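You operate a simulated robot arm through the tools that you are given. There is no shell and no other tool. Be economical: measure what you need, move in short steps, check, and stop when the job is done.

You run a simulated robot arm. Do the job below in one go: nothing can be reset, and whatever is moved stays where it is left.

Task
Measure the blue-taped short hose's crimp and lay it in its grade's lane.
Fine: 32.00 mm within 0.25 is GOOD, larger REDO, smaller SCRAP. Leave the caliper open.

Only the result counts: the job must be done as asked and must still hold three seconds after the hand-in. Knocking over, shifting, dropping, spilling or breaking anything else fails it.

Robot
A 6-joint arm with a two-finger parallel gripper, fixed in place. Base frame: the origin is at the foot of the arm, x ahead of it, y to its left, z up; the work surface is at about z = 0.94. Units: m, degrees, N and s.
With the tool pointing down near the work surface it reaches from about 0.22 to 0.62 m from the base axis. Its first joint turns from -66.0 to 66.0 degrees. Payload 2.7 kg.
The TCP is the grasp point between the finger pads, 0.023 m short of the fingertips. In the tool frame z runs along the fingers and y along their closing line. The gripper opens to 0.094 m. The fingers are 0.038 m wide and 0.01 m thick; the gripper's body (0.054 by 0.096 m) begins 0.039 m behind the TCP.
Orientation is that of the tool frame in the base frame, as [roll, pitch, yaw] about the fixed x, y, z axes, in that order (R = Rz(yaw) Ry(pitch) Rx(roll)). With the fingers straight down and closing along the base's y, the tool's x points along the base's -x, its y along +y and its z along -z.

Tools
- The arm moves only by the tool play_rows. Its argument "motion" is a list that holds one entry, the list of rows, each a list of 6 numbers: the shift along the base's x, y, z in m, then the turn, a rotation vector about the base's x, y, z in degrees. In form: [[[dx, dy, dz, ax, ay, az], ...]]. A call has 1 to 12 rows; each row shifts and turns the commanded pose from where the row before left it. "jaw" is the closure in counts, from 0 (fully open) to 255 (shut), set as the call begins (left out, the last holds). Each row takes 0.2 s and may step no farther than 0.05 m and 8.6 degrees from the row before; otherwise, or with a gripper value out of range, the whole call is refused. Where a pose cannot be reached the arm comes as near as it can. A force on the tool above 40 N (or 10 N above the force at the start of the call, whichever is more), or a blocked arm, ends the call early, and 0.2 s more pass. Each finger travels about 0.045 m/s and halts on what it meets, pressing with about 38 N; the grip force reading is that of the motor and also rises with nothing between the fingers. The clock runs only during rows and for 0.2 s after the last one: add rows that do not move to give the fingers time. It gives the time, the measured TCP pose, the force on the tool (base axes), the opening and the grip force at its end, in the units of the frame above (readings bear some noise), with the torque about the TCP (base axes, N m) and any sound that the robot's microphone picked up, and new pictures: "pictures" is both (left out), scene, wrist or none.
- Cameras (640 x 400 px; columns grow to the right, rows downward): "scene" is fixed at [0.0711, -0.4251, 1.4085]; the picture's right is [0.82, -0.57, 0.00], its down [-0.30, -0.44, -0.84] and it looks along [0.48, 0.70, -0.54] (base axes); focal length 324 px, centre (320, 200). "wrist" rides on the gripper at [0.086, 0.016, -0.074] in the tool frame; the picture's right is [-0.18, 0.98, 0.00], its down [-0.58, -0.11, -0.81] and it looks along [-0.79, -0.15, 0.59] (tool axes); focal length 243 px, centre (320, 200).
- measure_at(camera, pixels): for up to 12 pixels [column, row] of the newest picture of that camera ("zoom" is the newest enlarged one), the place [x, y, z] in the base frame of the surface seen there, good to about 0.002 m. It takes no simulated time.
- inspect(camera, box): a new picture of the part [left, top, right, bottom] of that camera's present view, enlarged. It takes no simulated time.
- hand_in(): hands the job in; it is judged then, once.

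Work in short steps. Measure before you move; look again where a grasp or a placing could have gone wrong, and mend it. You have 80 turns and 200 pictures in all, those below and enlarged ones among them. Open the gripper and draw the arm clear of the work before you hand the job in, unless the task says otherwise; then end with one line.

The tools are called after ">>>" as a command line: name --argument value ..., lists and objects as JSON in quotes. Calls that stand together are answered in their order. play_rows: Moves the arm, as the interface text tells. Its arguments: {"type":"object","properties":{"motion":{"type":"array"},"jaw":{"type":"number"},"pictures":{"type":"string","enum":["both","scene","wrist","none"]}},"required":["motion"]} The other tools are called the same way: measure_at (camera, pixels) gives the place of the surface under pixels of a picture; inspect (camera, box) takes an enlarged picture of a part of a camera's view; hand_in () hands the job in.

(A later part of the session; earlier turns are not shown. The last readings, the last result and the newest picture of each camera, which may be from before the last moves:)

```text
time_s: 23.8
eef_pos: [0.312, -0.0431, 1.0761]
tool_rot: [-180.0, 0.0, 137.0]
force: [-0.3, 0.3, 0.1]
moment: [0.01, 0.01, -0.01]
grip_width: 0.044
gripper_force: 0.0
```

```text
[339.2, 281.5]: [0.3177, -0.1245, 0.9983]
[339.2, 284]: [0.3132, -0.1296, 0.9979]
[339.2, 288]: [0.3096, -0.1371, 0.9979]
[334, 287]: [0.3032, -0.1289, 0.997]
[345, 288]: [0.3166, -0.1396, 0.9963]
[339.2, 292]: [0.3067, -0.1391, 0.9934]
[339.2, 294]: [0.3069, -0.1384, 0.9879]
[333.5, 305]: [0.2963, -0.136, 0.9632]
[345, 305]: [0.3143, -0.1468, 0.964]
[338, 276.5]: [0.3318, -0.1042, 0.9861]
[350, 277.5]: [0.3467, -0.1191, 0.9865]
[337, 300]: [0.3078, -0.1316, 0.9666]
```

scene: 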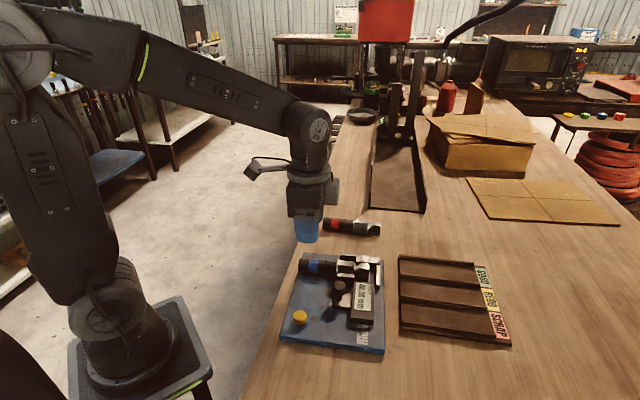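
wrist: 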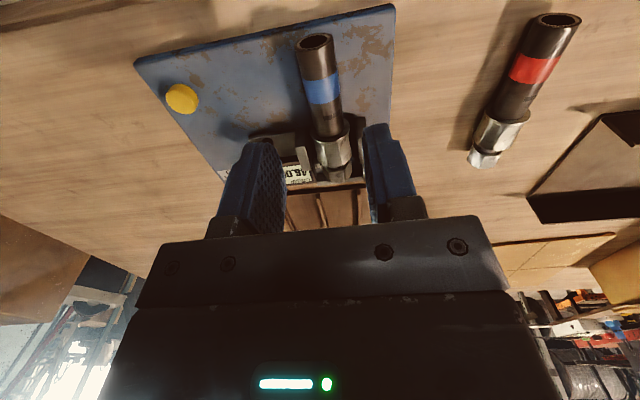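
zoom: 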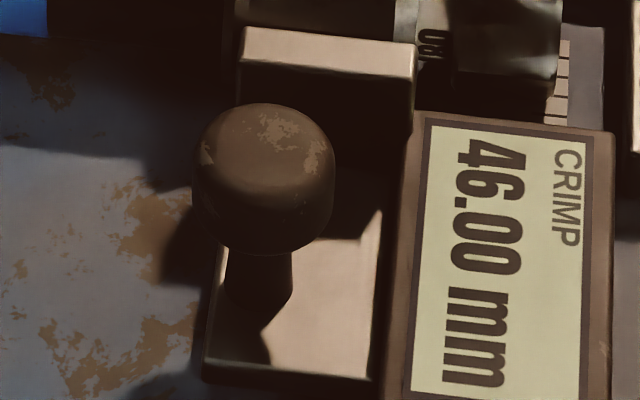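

Knob centre ≈ (0.3125,-0.131), top 0.998. I'll narrow the jaws to 36 mm and move above it.

>>> play_rows --motion '[[[0, -0.022, -0.005, 0, 0, 0], [0, -0.022, -0.005, 0, 0, 0], [0.0005, -0.022, -0.005, 0, 0, 0], [0, -0.022, -0.005, 0, 0, 0], [0, 0, 0, 0, 0, 0], [0, 0, 0, 0, 0, 0]]]' --jaw 157

>>> inspect --camera "scene" --box '[290, 220, 410, 320]'

>>> inspect --camera "wrist" --box '[180, 60, 440, 240]'

```text
time_s: 25.2
eef_pos: [0.313, -0.1317, 1.056]
tool_rot: [179.9, 0.0, 137.0]
force: [0.8, -0.4, 0.5]
moment: [0.04, -0.02, -0.01]
grip_width: 0.0361
gripper_force: 0.1
```

scene: 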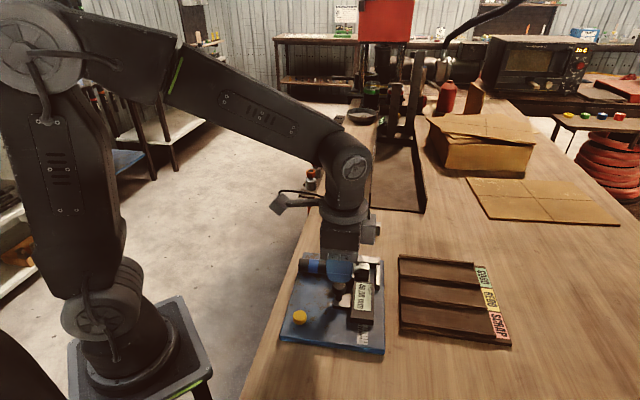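
wrist: 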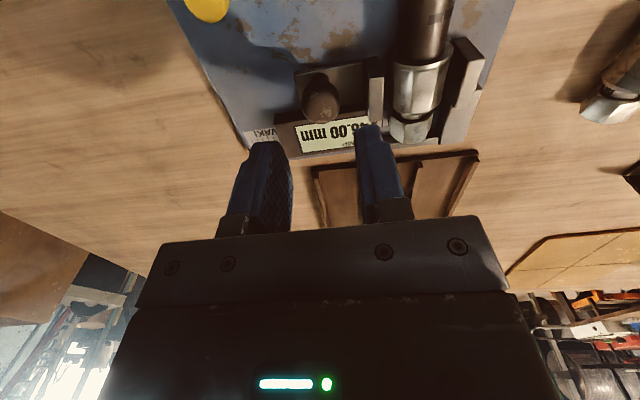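

```text
4.00 times, centred on (350, 270) of scene
```

zoom: 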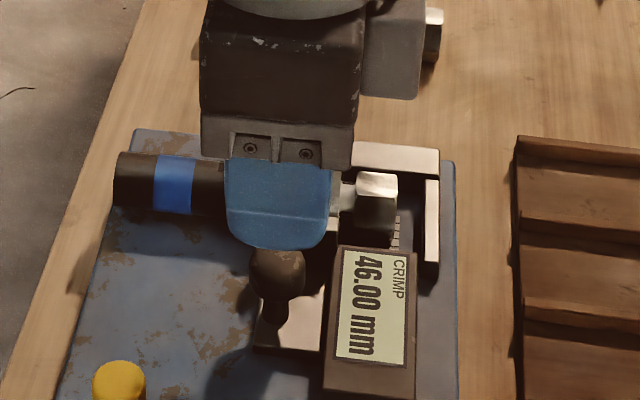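

```text
2.22 times, centred on (310, 150) of wrist
```

zoom: 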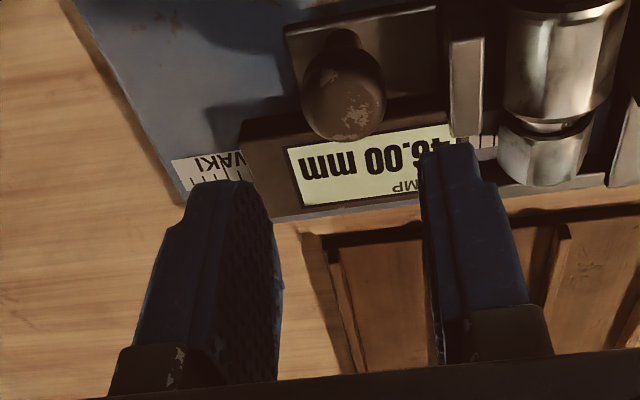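

I'll verify the knob top's centre from this closer view.

>>> measure_at --camera "zoom" --pixels '[[308, 110], [380, 105], [345, 75], [352, 135], [345, 105], [320, 125], [375, 120], [455, 100], [460, 60]]'

```text
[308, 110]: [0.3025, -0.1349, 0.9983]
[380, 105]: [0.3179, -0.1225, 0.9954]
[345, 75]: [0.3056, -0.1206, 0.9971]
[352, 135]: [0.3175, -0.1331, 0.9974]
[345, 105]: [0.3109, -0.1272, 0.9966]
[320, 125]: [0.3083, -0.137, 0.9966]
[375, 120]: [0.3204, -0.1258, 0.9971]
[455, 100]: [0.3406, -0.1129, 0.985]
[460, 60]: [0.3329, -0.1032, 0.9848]
```

TCP is within 1–2 mm of the knob centre. Descending to z≈1.003.

>>> play_rows --motion '[[[0, 0.001, -0.02, 0, 0, 0], [0, 0, -0.02, 0, 0, 0], [0, 0, -0.013, 0, 0, 0], [0, 0, 0, 0, 0, 0]]]'

>>> inspect --camera "scene" --box '[290, 230, 410, 330]'

>>> inspect --camera "wrist" --box '[200, 100, 420, 240]'

```text
time_s: 26.2
eef_pos: [0.3132, -0.1303, 1.001]
tool_rot: [180.0, 0.0, 137.0]
force: [-0.9, -0.3, -1.8]
moment: [0.03, 0.0, 0.03]
grip_width: 0.036
gripper_force: 0.0
```

scene: 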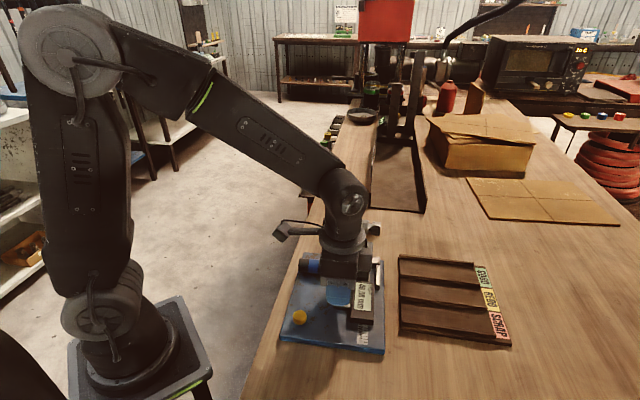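
wrist: 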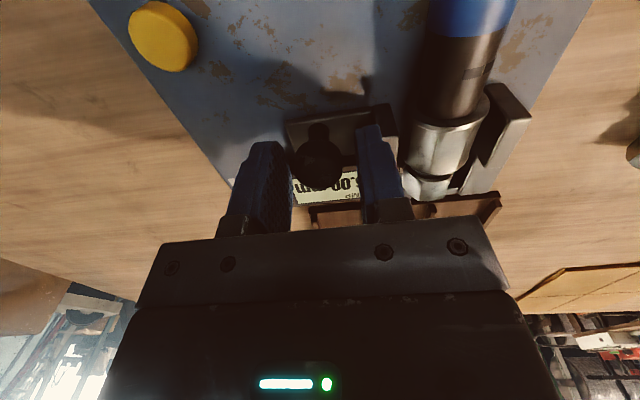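

```text
4.00 times, centred on (350, 280) of scene
```

zoom: 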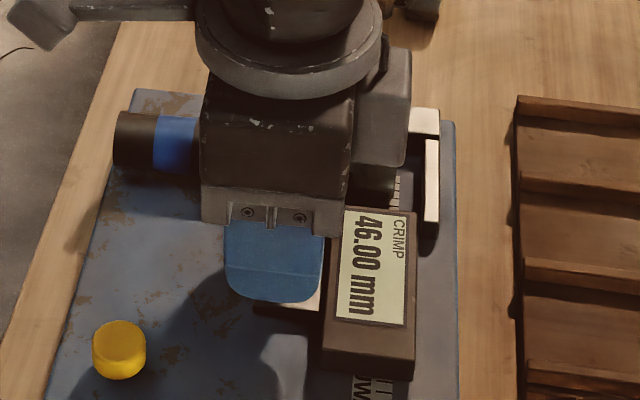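

```text
2.86 times, centred on (310, 170) of wrist
```

zoom: 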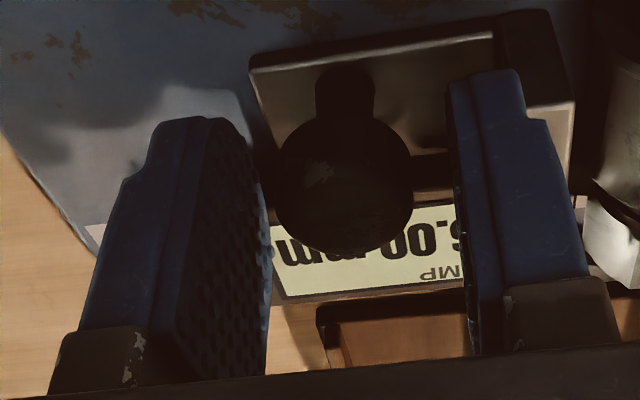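

The knob is between the fingers. I'll close to about 24 mm to capture it loosely, without squeezing.

>>> play_rows --motion '[[[0, 0, 0, 0, 0, 0], [0, 0, 0, 0, 0, 0]]]' --jaw 190 --pictures "none"

>>> play_rows --motion '[[[0.0014, 0.0015, 0, 0, 0, 0], [0.0014, 0.0015, 0, 0, 0, 0], [0.0014, 0.0015, 0, 0, 0, 0], [0, 0, 0, 0, 0, 0]]]' --pictures "scene"

>>> inspect --camera "scene" --box '[330, 250, 400, 320]'

```text
time_s: 26.8
eef_pos: [0.3132, -0.1309, 1.0013]
tool_rot: [-180.0, -0.1, 137.0]
force: [-0.4, 0.4, -0.1]
moment: [-0.03, 0.02, 0.0]
grip_width: 0.0246
gripper_force: 0.6
```

```text
time_s: 27.8
eef_pos: [0.3174, -0.1253, 1.0014]
tool_rot: [-179.9, -0.1, 137.0]
force: [-1.4, -0.9, 0.5]
moment: [-0.02, -0.02, 0.01]
grip_width: 0.0245
gripper_force: 0.4
```

scene: 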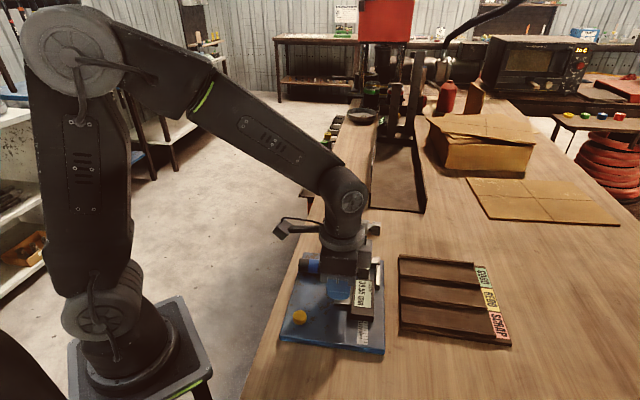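

```text
5.71 times, centred on (365, 285) of scene
```

zoom: 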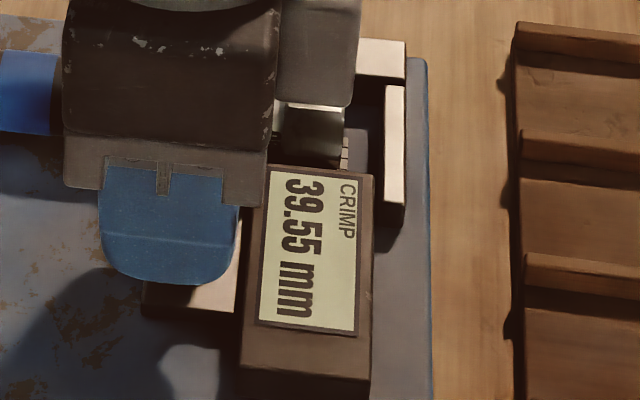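

It slides freely and reads 39.55. Continuing about 6 mm, then finer steps.

>>> play_rows --motion '[[[0.001, 0.0011, 0, 0, 0, 0], [0.001, 0.0011, 0, 0, 0, 0], [0.001, 0.0011, 0, 0, 0, 0], [0.0007, 0.0007, 0, 0, 0, 0], [0, 0, 0, 0, 0, 0]]]' --pictures "scene"

>>> inspect --camera "scene" --box '[330, 250, 400, 320]'

```text
time_s: 29.0
eef_pos: [0.3212, -0.1228, 1.0023]
tool_rot: [179.9, 0.0, 137.0]
force: [-3.6, -1.6, -1.3]
moment: [-0.03, 0.04, 0.02]
grip_width: 0.0257
gripper_force: 2.2
```

scene: 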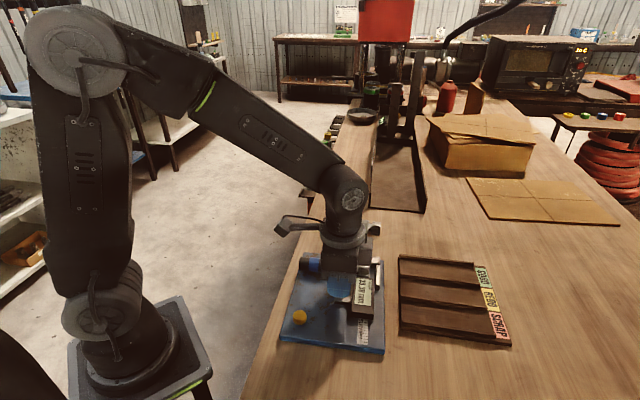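

```text
5.71 times, centred on (365, 285) of scene
```

zoom: 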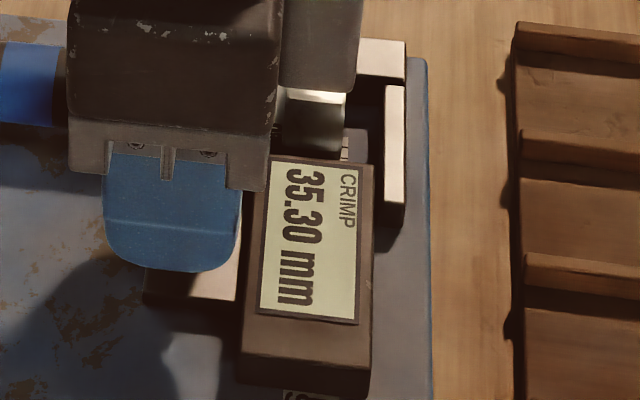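

35.30, with a few newtons as it pushes the hose towards the fixed jaw. Continuing in small steps.

>>> play_rows --motion '[[[0.0007, 0.0007, 0, 0, 0, 0], [0.0007, 0.0007, 0, 0, 0, 0], [0.0007, 0.0007, 0, 0, 0, 0], [0, 0, 0, 0, 0, 0]]]' --pictures "scene"

>>> inspect --camera "scene" --box '[330, 250, 400, 320]'

```text
time_s: 30.0
eef_pos: [0.3235, -0.1204, 1.0017]
tool_rot: [180.0, 0.0, 137.0]
force: [-3.2, -2.4, 1.7]
moment: [-0.04, 0.03, 0.01]
grip_width: 0.0257
gripper_force: 1.5
```

scene: 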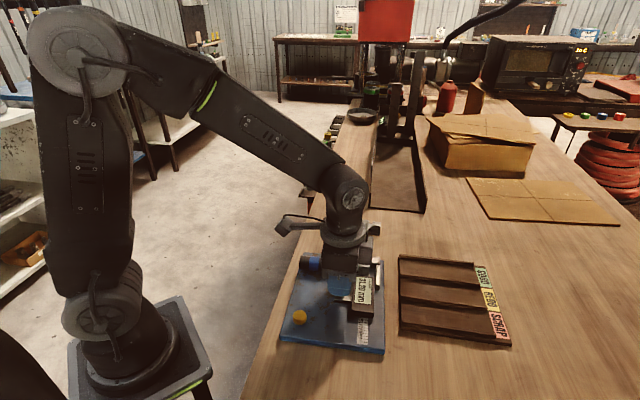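

```text
5.71 times, centred on (365, 285) of scene
```

zoom: 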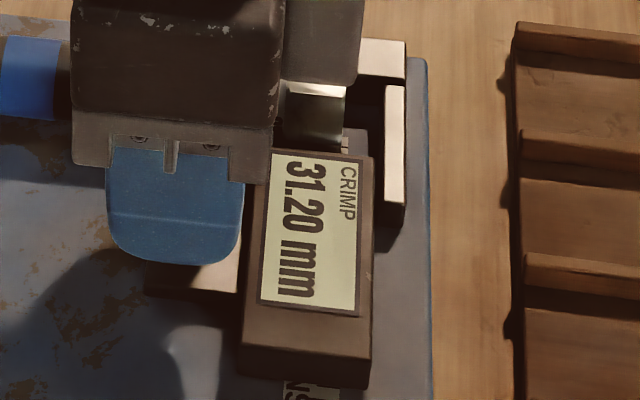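

31.20 and forces still low, so it may not be seated. Continuing until a firm stop.

>>> play_rows --motion '[[[0.0005, 0.0005, 0, 0, 0, 0], [0.0005, 0.0005, 0, 0, 0, 0], [0, 0, 0, 0, 0, 0]]]' --pictures "scene"

>>> inspect --camera "scene" --box '[330, 250, 400, 320]'

```text
time_s: 30.8
eef_pos: [0.3239, -0.1197, 1.002]
tool_rot: [-179.9, 0.0, 137.0]
force: [-2.5, -5.8, -2.3]
moment: [-0.08, 0.04, 0.01]
grip_width: 0.0269
gripper_force: 3.2
```

scene: 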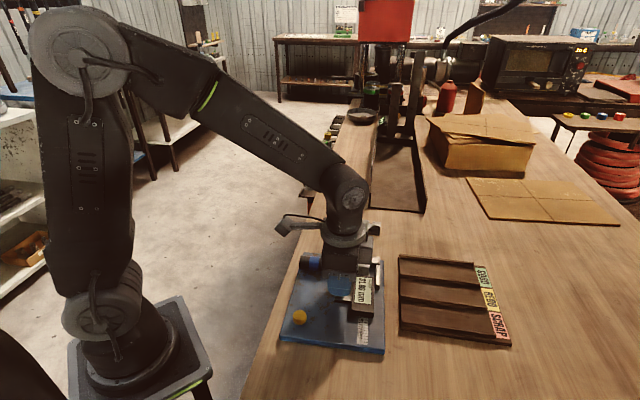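

```text
5.71 times, centred on (365, 285) of scene
```

zoom: 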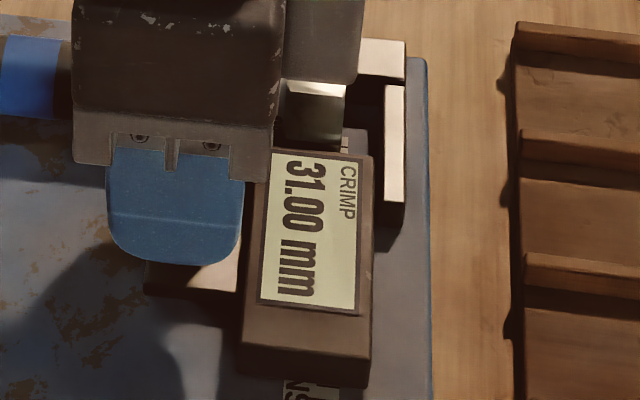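

31.00 with force rising to ~6 N. I'll press a little further to see whether it holds.

>>> play_rows --motion '[[[0.0005, 0.0005, 0, 0, 0, 0], [0.0005, 0.0005, 0, 0, 0, 0], [0.0005, 0.0005, 0, 0, 0, 0], [0, 0, 0, 0, 0, 0]]]' --pictures "scene"

>>> inspect --camera "scene" --box '[330, 250, 400, 320]'

```text
time_s: 31.8
eef_pos: [0.3244, -0.1192, 1.0011]
tool_rot: [-179.8, -0.1, 137.0]
force: [-8.6, -12.0, -4.5]
moment: [-0.11, 0.11, 0.04]
grip_width: 0.0309
gripper_force: 6.8
```

scene: 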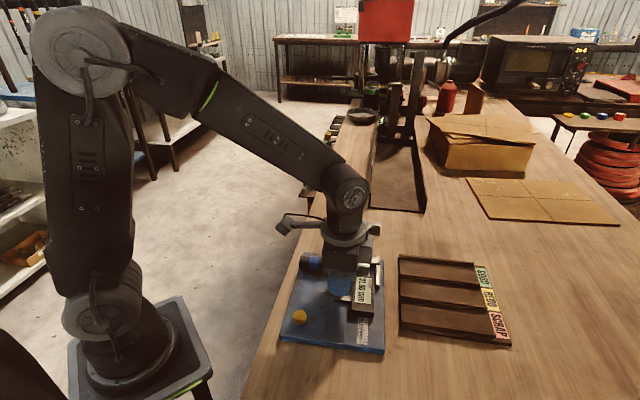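

```text
5.71 times, centred on (365, 285) of scene
```

zoom: 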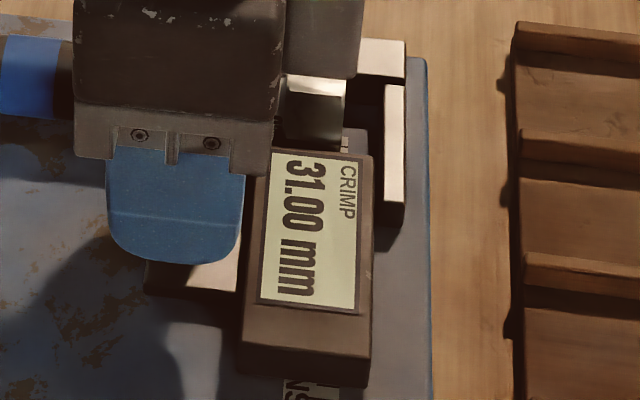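

Steady at 31.00 mm under 15 N: below 31.75. Now I'll reopen the caliper by drawing the knob back.

>>> play_rows --motion '[[[-0.0015, -0.0016, 0, 0, 0, 0], [-0.0015, -0.0016, 0, 0, 0, 0], [-0.0015, -0.0016, 0, 0, 0, 0], [-0.0015, -0.0016, 0, 0, 0, 0], [-0.0015, -0.0016, 0, 0, 0, 0], [-0.0015, -0.0016, 0, 0, 0, 0], [-0.0015, -0.0016, 0, 0, 0, 0], [-0.0015, -0.0016, 0, 0, 0, 0], [-0.0008, -0.0008, 0, 0, 0, 0], [0, 0, 0, 0, 0, 0]]]' --pictures "scene"

>>> inspect --camera "scene" --box '[290, 240, 400, 330]'

```text
time_s: 34.0
eef_pos: [0.3135, -0.1311, 1.0015]
tool_rot: [179.9, 0.0, 137.1]
force: [3.8, 2.7, -1.0]
moment: [0.03, -0.03, 0.0]
grip_width: 0.0259
gripper_force: 2.8
```

scene: 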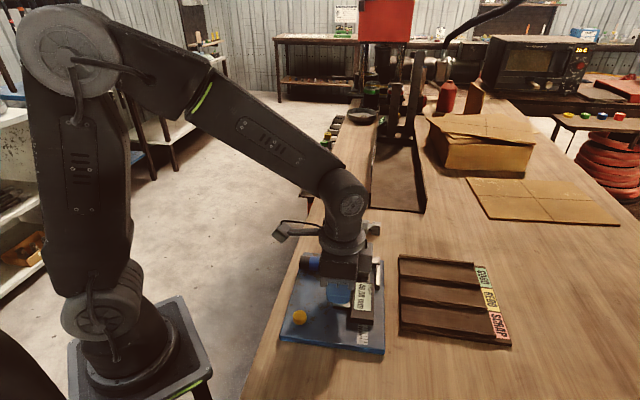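

```text
4.44 times, centred on (345, 285) of scene
```

zoom: 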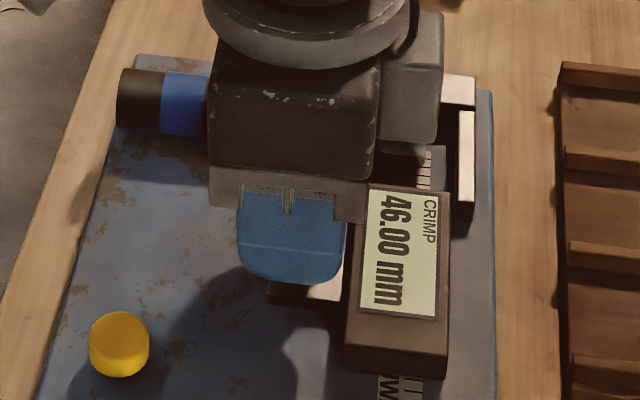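

Caliper is open at 46.00. Releasing the knob and rising.

>>> play_rows --motion '[[[0.0005, 0.0005, 0, 0, 0, 0], [0, 0, 0, 0, 0, 0]]]' --jaw 150 --pictures "none"

>>> play_rows --motion '[[[0, 0, 0.01, 0, 0, 0], [0, 0, 0.03, 0, 0, 0], [0, 0, 0.03, 0, 0, 0], [0, 0.03, 0.005, 0, 0, 0], [0, 0.03, 0, 0, 0, 0], [0, 0.028, 0, 0, 0, 0], [0, 0, 0, 0, 0, 0], [0, 0, 0, 0, 0, 0]]]'

>>> inspect --camera "scene" --box '[290, 240, 400, 330]'

>>> inspect --camera "wrist" --box '[200, 0, 420, 200]'

```text
time_s: 34.6
eef_pos: [0.3126, -0.1302, 1.0022]
tool_rot: [-180.0, 0.1, 137.0]
force: [0.3, 0.1, 1.2]
moment: [0.0, 0.0, -0.03]
grip_width: 0.0387
gripper_force: 0.0
```

```text
time_s: 36.4
eef_pos: [0.3128, -0.0414, 1.0771]
tool_rot: [-180.0, 0.0, 137.0]
force: [-0.4, -0.1, -0.9]
moment: [0.01, -0.02, 0.01]
grip_width: 0.0388
gripper_force: 0.0
```

scene: 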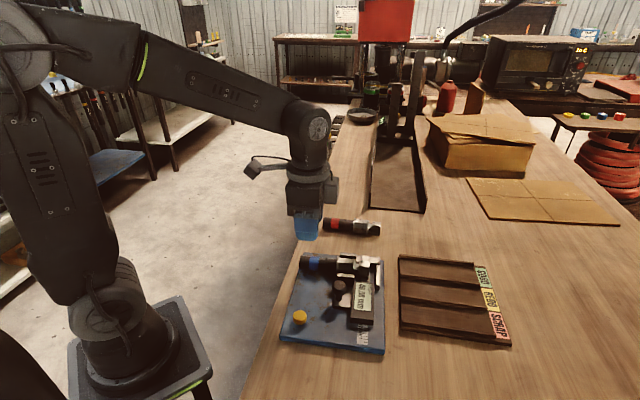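
wrist: 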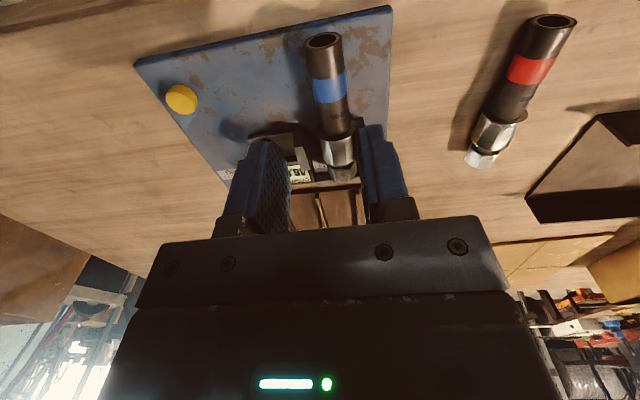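

```text
4.44 times, centred on (345, 285) of scene
```

zoom: 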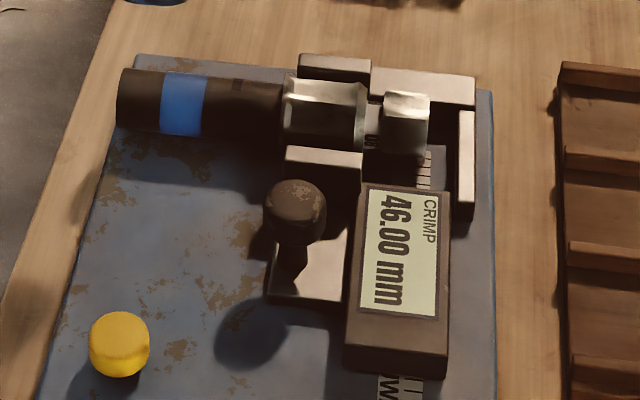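

```text
2.00 times, centred on (310, 100) of wrist
```

zoom: 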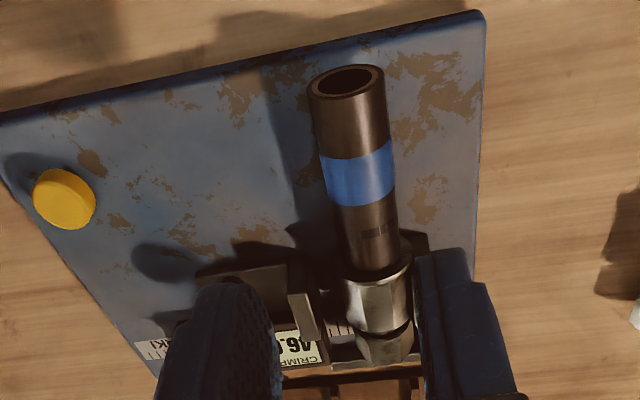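

Now I'll measure the hose's pose and the SCRAP lane geometry.

>>> measure_at --camera "zoom" --pixels '[[350, 110], [355, 150], [362, 200], [368, 240], [375, 300], [385, 350], [395, 290], [350, 290], [372, 262], [380, 328]]'

>>> inspect --camera "scene" --box '[390, 245, 520, 355]'

```text
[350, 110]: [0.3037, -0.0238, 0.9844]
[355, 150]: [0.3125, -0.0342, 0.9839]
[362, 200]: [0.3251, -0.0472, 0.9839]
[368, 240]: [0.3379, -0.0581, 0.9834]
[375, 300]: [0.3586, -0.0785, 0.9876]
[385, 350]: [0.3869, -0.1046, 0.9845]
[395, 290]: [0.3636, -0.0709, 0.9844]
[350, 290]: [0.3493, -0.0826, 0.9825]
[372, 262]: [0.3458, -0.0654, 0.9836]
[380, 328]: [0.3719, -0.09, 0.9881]
```

```text
3.64 times, centred on (455, 300) of scene
```

zoom: 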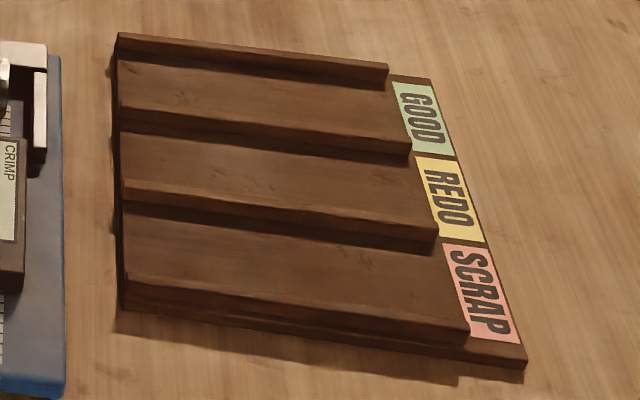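

Hose axis -43.5°, shifted 6 mm towards the fixed jaw as expected. Measuring the lanes in this zoom.

>>> measure_at --camera "zoom" --pixels '[[130, 212], [130, 268], [280, 235], [280, 292], [430, 258], [440, 312], [125, 183], [435, 232], [130, 280], [465, 328], [480, 290], [300, 265]]'

>>> measure_at --camera "zoom" --pixels '[[125, 190], [280, 205], [280, 213], [280, 300], [280, 310], [125, 275], [128, 287], [435, 224], [468, 322], [280, 225], [515, 350], [455, 250]]'

```text
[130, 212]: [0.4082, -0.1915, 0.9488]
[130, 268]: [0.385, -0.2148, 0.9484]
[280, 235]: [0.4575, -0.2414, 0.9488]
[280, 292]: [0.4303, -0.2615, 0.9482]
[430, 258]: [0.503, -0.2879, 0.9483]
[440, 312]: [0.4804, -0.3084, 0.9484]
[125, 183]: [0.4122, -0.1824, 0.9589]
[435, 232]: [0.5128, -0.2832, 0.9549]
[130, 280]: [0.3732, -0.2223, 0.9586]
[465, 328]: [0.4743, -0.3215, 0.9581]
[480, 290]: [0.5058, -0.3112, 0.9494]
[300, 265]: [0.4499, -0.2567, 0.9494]
```

```text
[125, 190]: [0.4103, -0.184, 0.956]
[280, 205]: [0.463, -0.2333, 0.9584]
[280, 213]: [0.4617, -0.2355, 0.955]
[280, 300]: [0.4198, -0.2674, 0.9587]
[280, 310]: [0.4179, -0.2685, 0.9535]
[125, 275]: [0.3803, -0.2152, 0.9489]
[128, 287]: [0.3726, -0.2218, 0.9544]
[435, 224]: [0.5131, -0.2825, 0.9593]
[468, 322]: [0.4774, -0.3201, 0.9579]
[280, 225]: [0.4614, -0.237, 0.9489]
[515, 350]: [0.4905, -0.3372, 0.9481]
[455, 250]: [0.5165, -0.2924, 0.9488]
```

The lane rails leave about 45 mm, too narrow for the fingers to go in beside the hose, so I'll plan to lower nose-first with fingertips just above the rails. First, regrip the hose at (0.3326,-0.0541).

>>> play_rows --motion '[[[0.0099, -0.0064, -0.02, 0, 0, 0], [0.0099, -0.0063, -0.02, 0, 0, 0], [0, 0, -0.02, 0, 0, 0], [0, 0, -0.02, 0, 0, 0], [0, 0, -0.0155, 0, 0, 0], [0, 0, 0, 0, 0, 0]]]'

>>> inspect --camera "wrist" --box '[200, 60, 420, 240]'

```text
time_s: 37.8
eef_pos: [0.3322, -0.0525, 0.9806]
tool_rot: [-179.9, 0.0, 137.0]
force: [-0.3, 0.2, 0.2]
moment: [0.0, -0.04, 0.0]
grip_width: 0.0387
gripper_force: 0.0
```

scene: 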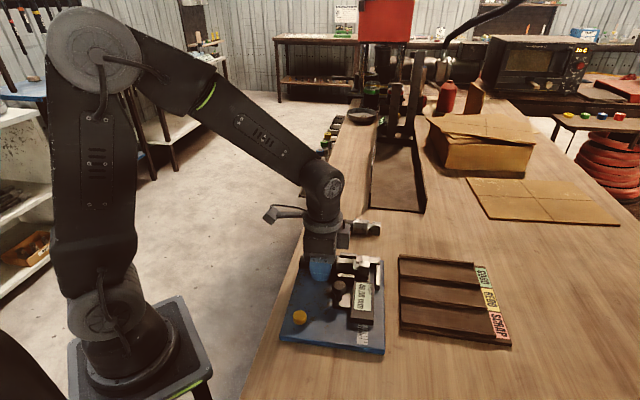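
wrist: 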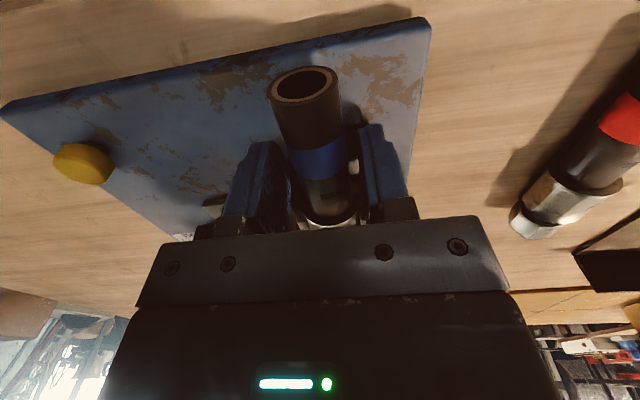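

```text
2.22 times, centred on (310, 150) of wrist
```

zoom: 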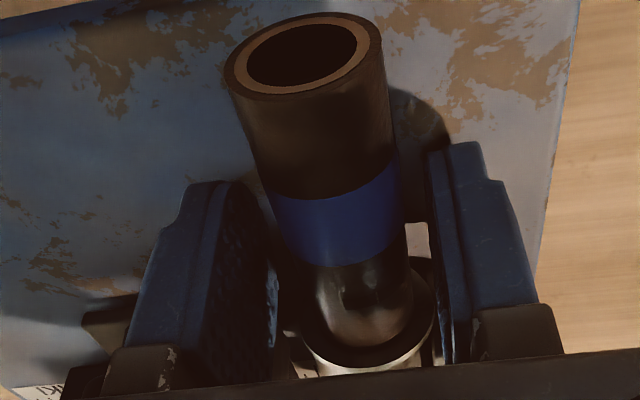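

Straddled with the hose slightly toward the right finger. Shift 1 mm that way and close.

>>> play_rows --motion '[[[0.0007, 0.0007, 0, 0, 0, 0], [0, 0, 0, 0, 0, 0], [0, 0, 0, 0, 0, 0], [0, 0, 0, 0, 0, 0], [0, 0, 0, 0, 0, 0]]]' --jaw 255 --pictures "none"

>>> play_rows --motion '[[[0, 0, 0.001, 0, 0, 0], [0, 0, 0.002, 0, 0, 0], [0, 0, 0.004, 0, 0, 0], [0, 0, 0.006, 0, 0, 0], [0, 0, 0.007, 0, 0, 0], [0, 0, 0.007, 0, 0, 0], [0, 0, 0.007, 0, 0, 0], [0, 0, 0.007, 0, 0, 0], [0, 0, 0.007, 0, 0, 0], [0, 0, 0.006, 0, 0, 0], [0, 0, 0.004, 0, 0, 0], [0, 0, 0.002, 0, 0, 0]]]'

>>> inspect --camera "scene" --box '[290, 210, 410, 310]'

```text
time_s: 39.0
eef_pos: [0.3337, -0.0542, 0.9831]
tool_rot: [180.0, -0.1, 137.0]
force: [-1.5, 2.4, 3.7]
moment: [-0.07, -0.07, 0.02]
grip_width: 0.0236
gripper_force: 38.3
```

```text
time_s: 41.6
eef_pos: [0.3336, -0.0551, 1.0417]
tool_rot: [-180.0, 0.0, 137.0]
force: [-0.7, 0.2, -1.3]
moment: [0.07, 0.06, -0.02]
grip_width: 0.0239
gripper_force: 37.5
```

scene: 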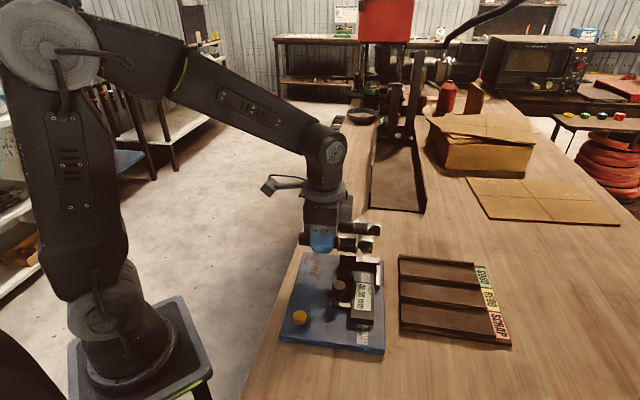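
wrist: 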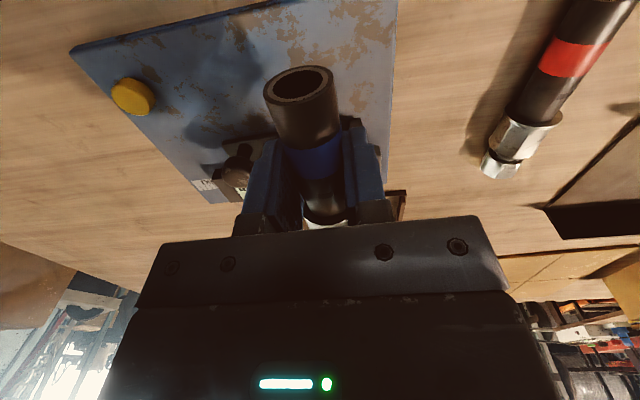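

```text
4.00 times, centred on (350, 260) of scene
```

zoom: 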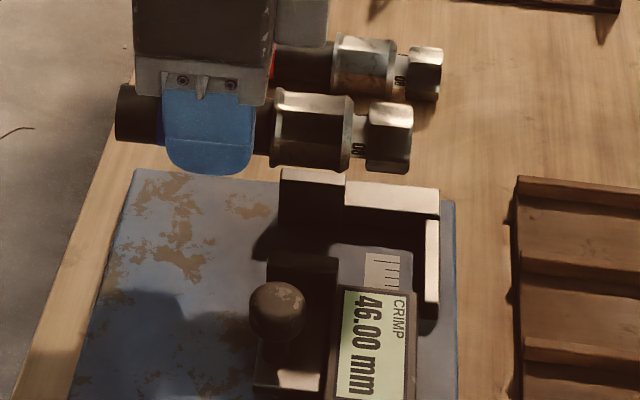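

Held and lifted. Carrying it slowly to above the SCRAP lane.

>>> play_rows --motion '[[[0.002, -0.0035, 0, 0, 0, 0], [0.004, -0.0075, 0, 0, 0, 0], [0.006, -0.0115, 0, 0, 0, -0.2], [0.006, -0.0115, 0, 0, 0, -0.2], [0.006, -0.0115, 0, 0, 0, -0.2], [0.006, -0.0115, 0, 0, 0, -0.2], [0.006, -0.0115, 0, 0, 0, -0.2], [0.006, -0.0115, 0, 0, 0, 0], [0.006, -0.0115, 0, 0, 0, 0], [0.006, -0.0115, 0, 0, 0, 0], [0.006, -0.0115, 0, 0, 0, 0], [0.006, -0.0115, 0, 0, 0, 0]]]' --pictures "none"

>>> play_rows --motion '[[[0.006, -0.0115, 0, 0, 0, 0], [0.006, -0.0115, 0, 0, 0, 0], [0.006, -0.0115, 0, 0, 0, 0], [0.006, -0.0115, 0, 0, 0, 0], [0.004, -0.0075, 0, 0, 0, 0], [0.002, -0.0035, 0, 0, 0, 0], [0, 0, 0, 0, 0, 0], [0, 0, 0, 0, 0, 0]]]'

>>> inspect --camera "scene" --box '[390, 215, 530, 355]'

```text
time_s: 44.2
eef_pos: [0.4, -0.1807, 1.0423]
tool_rot: [179.9, 0.0, 136.1]
force: [0.7, -0.1, -1.7]
moment: [0.05, 0.04, 0.01]
grip_width: 0.0238
gripper_force: 38.4
```

```text
time_s: 46.0
eef_pos: [0.4276, -0.2378, 1.0424]
tool_rot: [179.9, 0.0, 136.0]
force: [0.7, -0.2, -1.9]
moment: [0.07, 0.04, -0.01]
grip_width: 0.0239
gripper_force: 37.7
```

scene: 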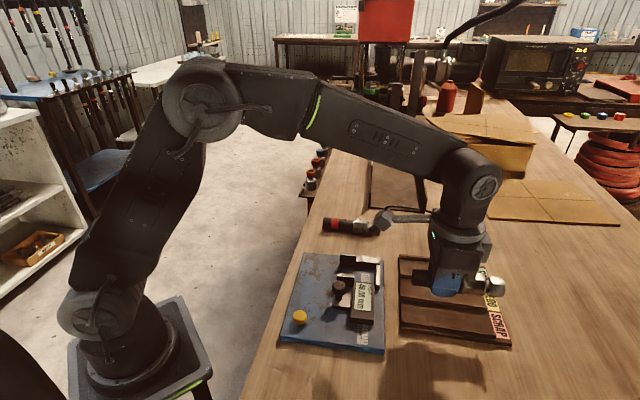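
wrist: 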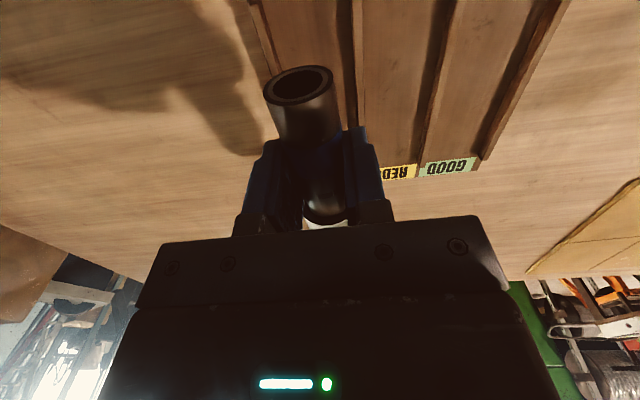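

```text
2.86 times, centred on (460, 285) of scene
```

zoom: 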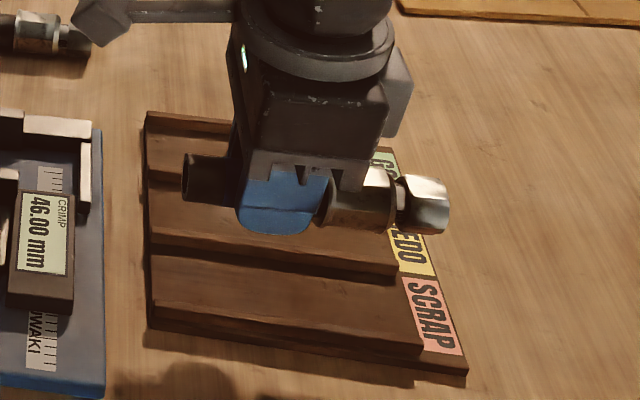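

I'll measure the held hose's line and the two rails bounding SCRAP from both views.

>>> measure_at --camera "scene" --pixels '[[476.5, 277], [484, 278.5], [490, 280.5], [497, 280], [414, 270], [416, 272], [475, 290], [494, 290]]'

>>> inspect --camera "wrist" --box '[220, 0, 400, 130]'

>>> measure_at --camera "wrist" --pixels '[[251, 6], [258, 6], [262, 30], [268, 30], [273, 68], [353, 20], [357, 20], [363, 20], [354, 90], [346, 30], [300, 30], [320, 40]]'

```text
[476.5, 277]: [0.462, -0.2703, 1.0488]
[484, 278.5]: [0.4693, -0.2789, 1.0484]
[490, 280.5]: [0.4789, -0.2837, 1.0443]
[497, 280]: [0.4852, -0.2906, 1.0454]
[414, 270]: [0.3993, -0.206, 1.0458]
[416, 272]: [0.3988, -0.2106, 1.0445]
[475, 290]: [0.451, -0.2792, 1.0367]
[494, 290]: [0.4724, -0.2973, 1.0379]
```

```text
3.08 times, centred on (310, 65) of wrist
```

zoom: 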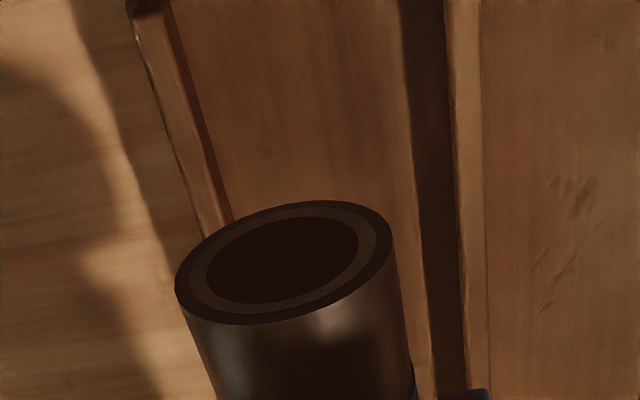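

```text
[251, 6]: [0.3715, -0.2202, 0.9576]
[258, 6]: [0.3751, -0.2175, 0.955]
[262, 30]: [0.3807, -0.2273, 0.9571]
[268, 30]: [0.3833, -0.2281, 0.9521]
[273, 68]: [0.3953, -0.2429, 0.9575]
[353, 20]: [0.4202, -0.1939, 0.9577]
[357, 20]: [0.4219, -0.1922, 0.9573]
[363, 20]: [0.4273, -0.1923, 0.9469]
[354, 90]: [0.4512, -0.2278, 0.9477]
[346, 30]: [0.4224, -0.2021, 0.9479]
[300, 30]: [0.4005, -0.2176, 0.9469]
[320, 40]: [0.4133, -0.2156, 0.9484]
```

Hose line m≈0.127 coincides with the lane's centre (rails at 0.1035–0.151). I'll tilt 5° nose-down and lower, keeping fingertips above the rail tops (0.958).

>>> play_rows --motion '[[[0, 0, -0.001, 0.695, 0.719, 0], [0, 0, -0.004, 0.695, 0.719, 0], [0, 0, -0.006, 0.695, 0.719, 0], [0, 0, -0.007, 0.695, 0.719, 0], [0, 0, -0.007, 0.695, 0.719, 0], [0, 0, -0.007, 0, 0, 0], [0, 0, -0.007, 0, 0, 0], [0, 0, -0.007, 0, 0, 0], [0, 0, -0.005, 0, 0, 0], [0, 0, -0.003, 0, 0, 0], [0, 0, -0.001, 0, 0, 0], [0, 0, 0, 0, 0, 0]]]'

>>> inspect --camera "scene" --box '[390, 235, 530, 355]'

>>> inspect --camera "wrist" --box '[200, 40, 440, 240]'

```text
time_s: 48.6
eef_pos: [0.43, -0.2377, 0.9863]
tool_rot: [-180.0, -5.0, 136.0]
force: [-0.5, 0.0, -2.3]
moment: [0.02, 0.07, 0.05]
grip_width: 0.0237
gripper_force: 37.7
```

scene: 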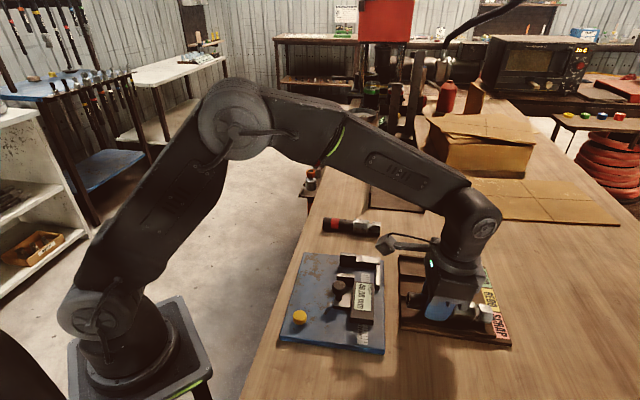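
wrist: 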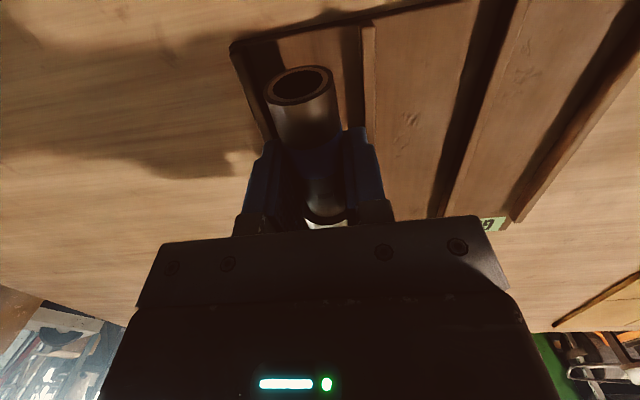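

```text
3.33 times, centred on (460, 295) of scene
```

zoom: 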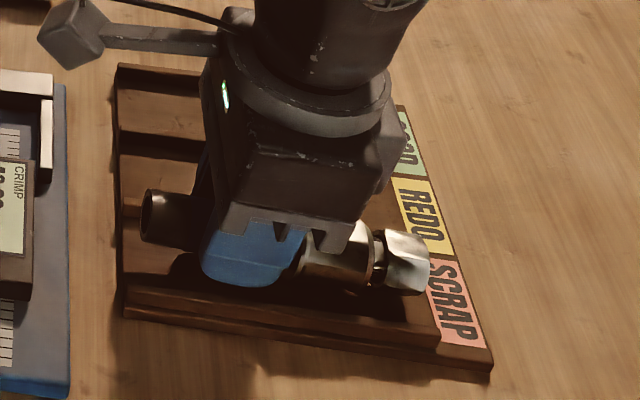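

```text
2.00 times, centred on (320, 140) of wrist
```

zoom: 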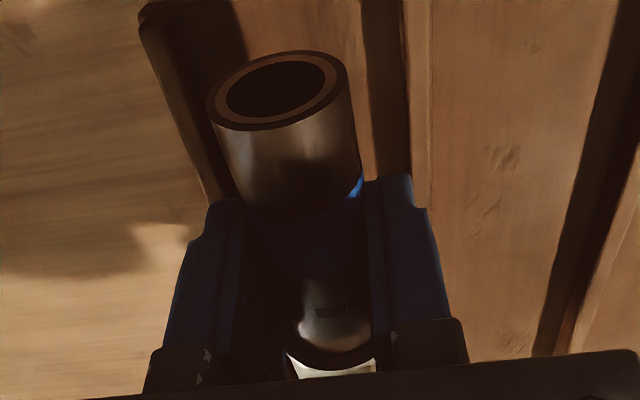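

Well aligned and not yet touching. Lowering in 1 mm steps until the nut touches.

>>> play_rows --motion '[[[0, 0, -0.001, 0, 0, 0], [0, 0, -0.001, 0, 0, 0], [0, 0, 0, 0, 0, 0]]]' --pictures "none"

>>> play_rows --motion '[[[0, 0, -0.001, 0, 0, 0], [0, 0, 0, 0, 0, 0]]]' --pictures "none"

```text
time_s: 49.4
eef_pos: [0.4308, -0.2375, 0.9844]
tool_rot: [-180.0, -4.9, 136.0]
force: [-0.4, 0.5, -2.7]
moment: [0.08, 0.02, 0.0]
grip_width: 0.024
gripper_force: 37.8
```

```text
time_s: 50.0
eef_pos: [0.4309, -0.2381, 0.9831]
tool_rot: [180.0, -5.1, 135.9]
force: [-0.4, 1.2, -1.4]
moment: [0.06, 0.03, -0.01]
grip_width: 0.024
gripper_force: 38.2
```

Possibly just touching. I'll tilt slowly another 2° nose-down to confirm contact without lowering the fingertips.

>>> play_rows --motion '[[[0, 0, 0, 0.695, 0.719, 0], [0, 0, 0, 0.695, 0.719, 0], [0, 0, 0, 0, 0, 0]]]'

>>> inspect --camera "scene" --box '[390, 235, 530, 355]'

```text
time_s: 50.8
eef_pos: [0.4291, -0.2379, 0.9837]
tool_rot: [180.0, -6.9, 135.9]
force: [0.3, -0.2, -2.2]
moment: [0.05, 0.06, -0.01]
grip_width: 0.024
gripper_force: 37.9
```

scene: 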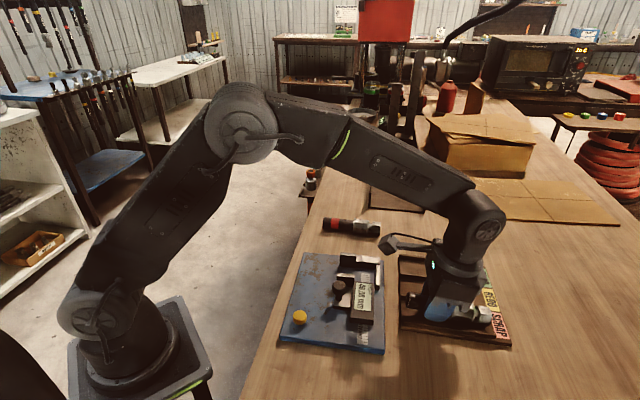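
wrist: 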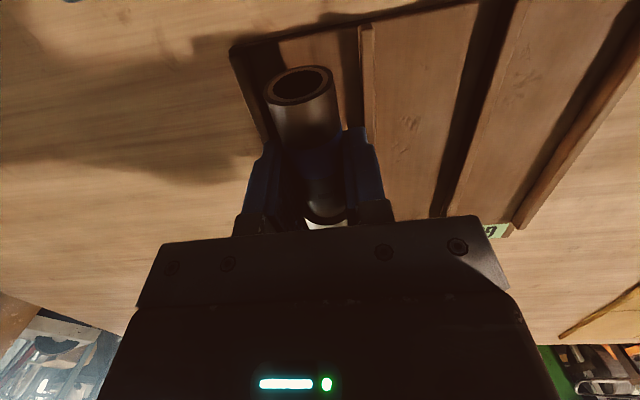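

```text
3.33 times, centred on (460, 295) of scene
```

zoom: 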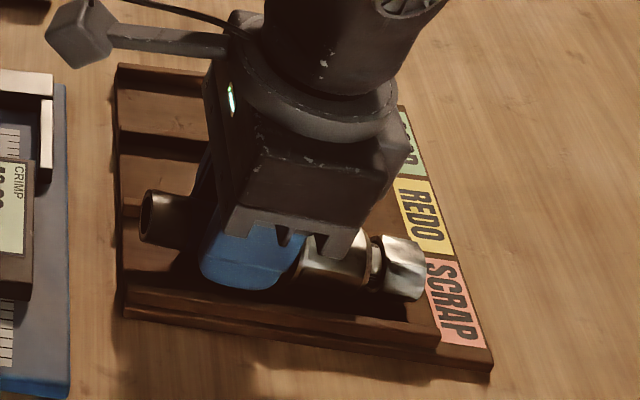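

Still carrying the weight. I'll measure how high the nut and sleeve are.

>>> measure_at --camera "zoom" --pixels '[[395, 240], [415, 242], [360, 235], [395, 275], [395, 290], [400, 300], [340, 275], [150, 195], [170, 195], [230, 285]]'

```text
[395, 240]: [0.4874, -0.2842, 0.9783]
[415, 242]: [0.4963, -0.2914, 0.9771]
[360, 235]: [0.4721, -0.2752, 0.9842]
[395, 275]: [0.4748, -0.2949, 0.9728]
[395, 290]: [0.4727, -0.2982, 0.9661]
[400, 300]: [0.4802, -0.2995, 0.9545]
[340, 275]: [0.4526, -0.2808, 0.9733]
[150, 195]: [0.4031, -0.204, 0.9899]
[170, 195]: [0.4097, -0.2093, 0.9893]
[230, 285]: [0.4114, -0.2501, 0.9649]
```

Nut bottom ≈ 0.948 (floor level), sleeve only ~3 mm up. Releasing now, with a small opening first.

>>> play_rows --motion '[[[0, 0, 0, 0, 0, 0], [0, 0, 0, 0, 0, 0], [0, 0, 0, 0, 0, 0]]]' --jaw 180 --pictures "none"

>>> play_rows --motion '[[[0, 0, 0, 0, 0, 0], [0, 0, 0, 0, 0, 0], [0, 0, 0, 0, 0, 0]]]' --jaw 140

>>> inspect --camera "scene" --box '[390, 235, 530, 355]'

```text
time_s: 51.6
eef_pos: [0.4306, -0.2368, 0.9835]
tool_rot: [180.0, -7.0, 135.9]
force: [-0.3, 0.1, 0.4]
moment: [0.01, 0.01, 0.01]
grip_width: 0.0275
gripper_force: 0.1
```

```text
time_s: 52.4
eef_pos: [0.4301, -0.2386, 0.983]
tool_rot: [-179.9, -7.0, 136.0]
force: [-0.3, -0.6, -0.3]
moment: [-0.02, 0.0, -0.01]
grip_width: 0.042
gripper_force: 0.1
```

scene: 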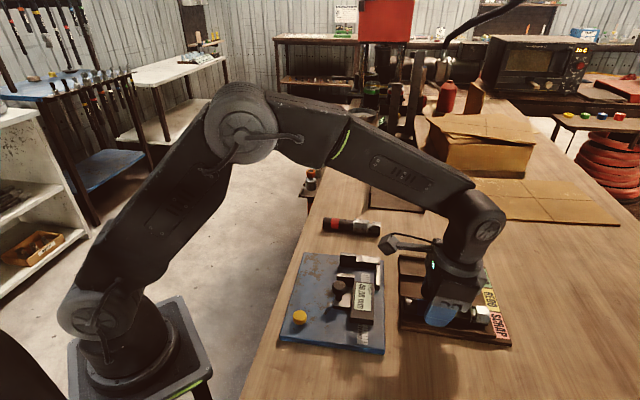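
wrist: 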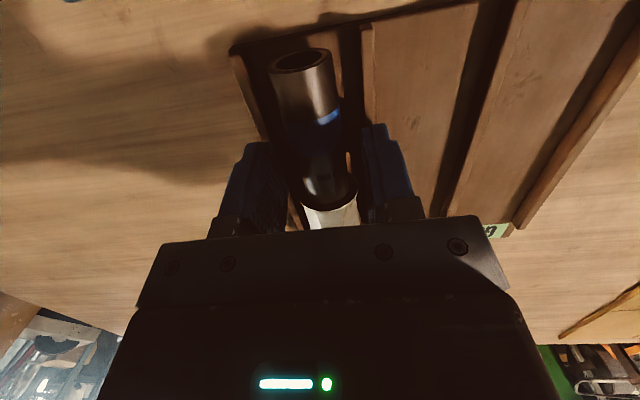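

```text
3.33 times, centred on (460, 295) of scene
```

zoom: 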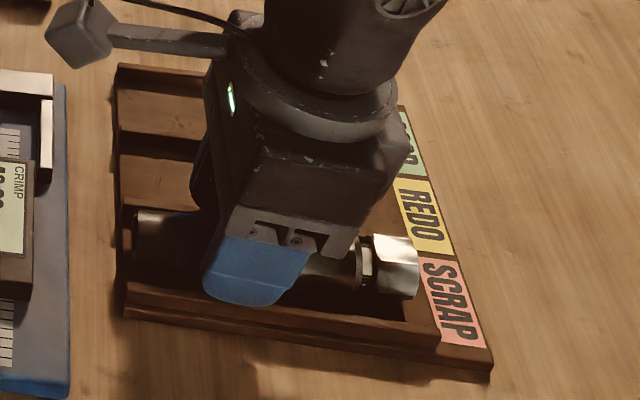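

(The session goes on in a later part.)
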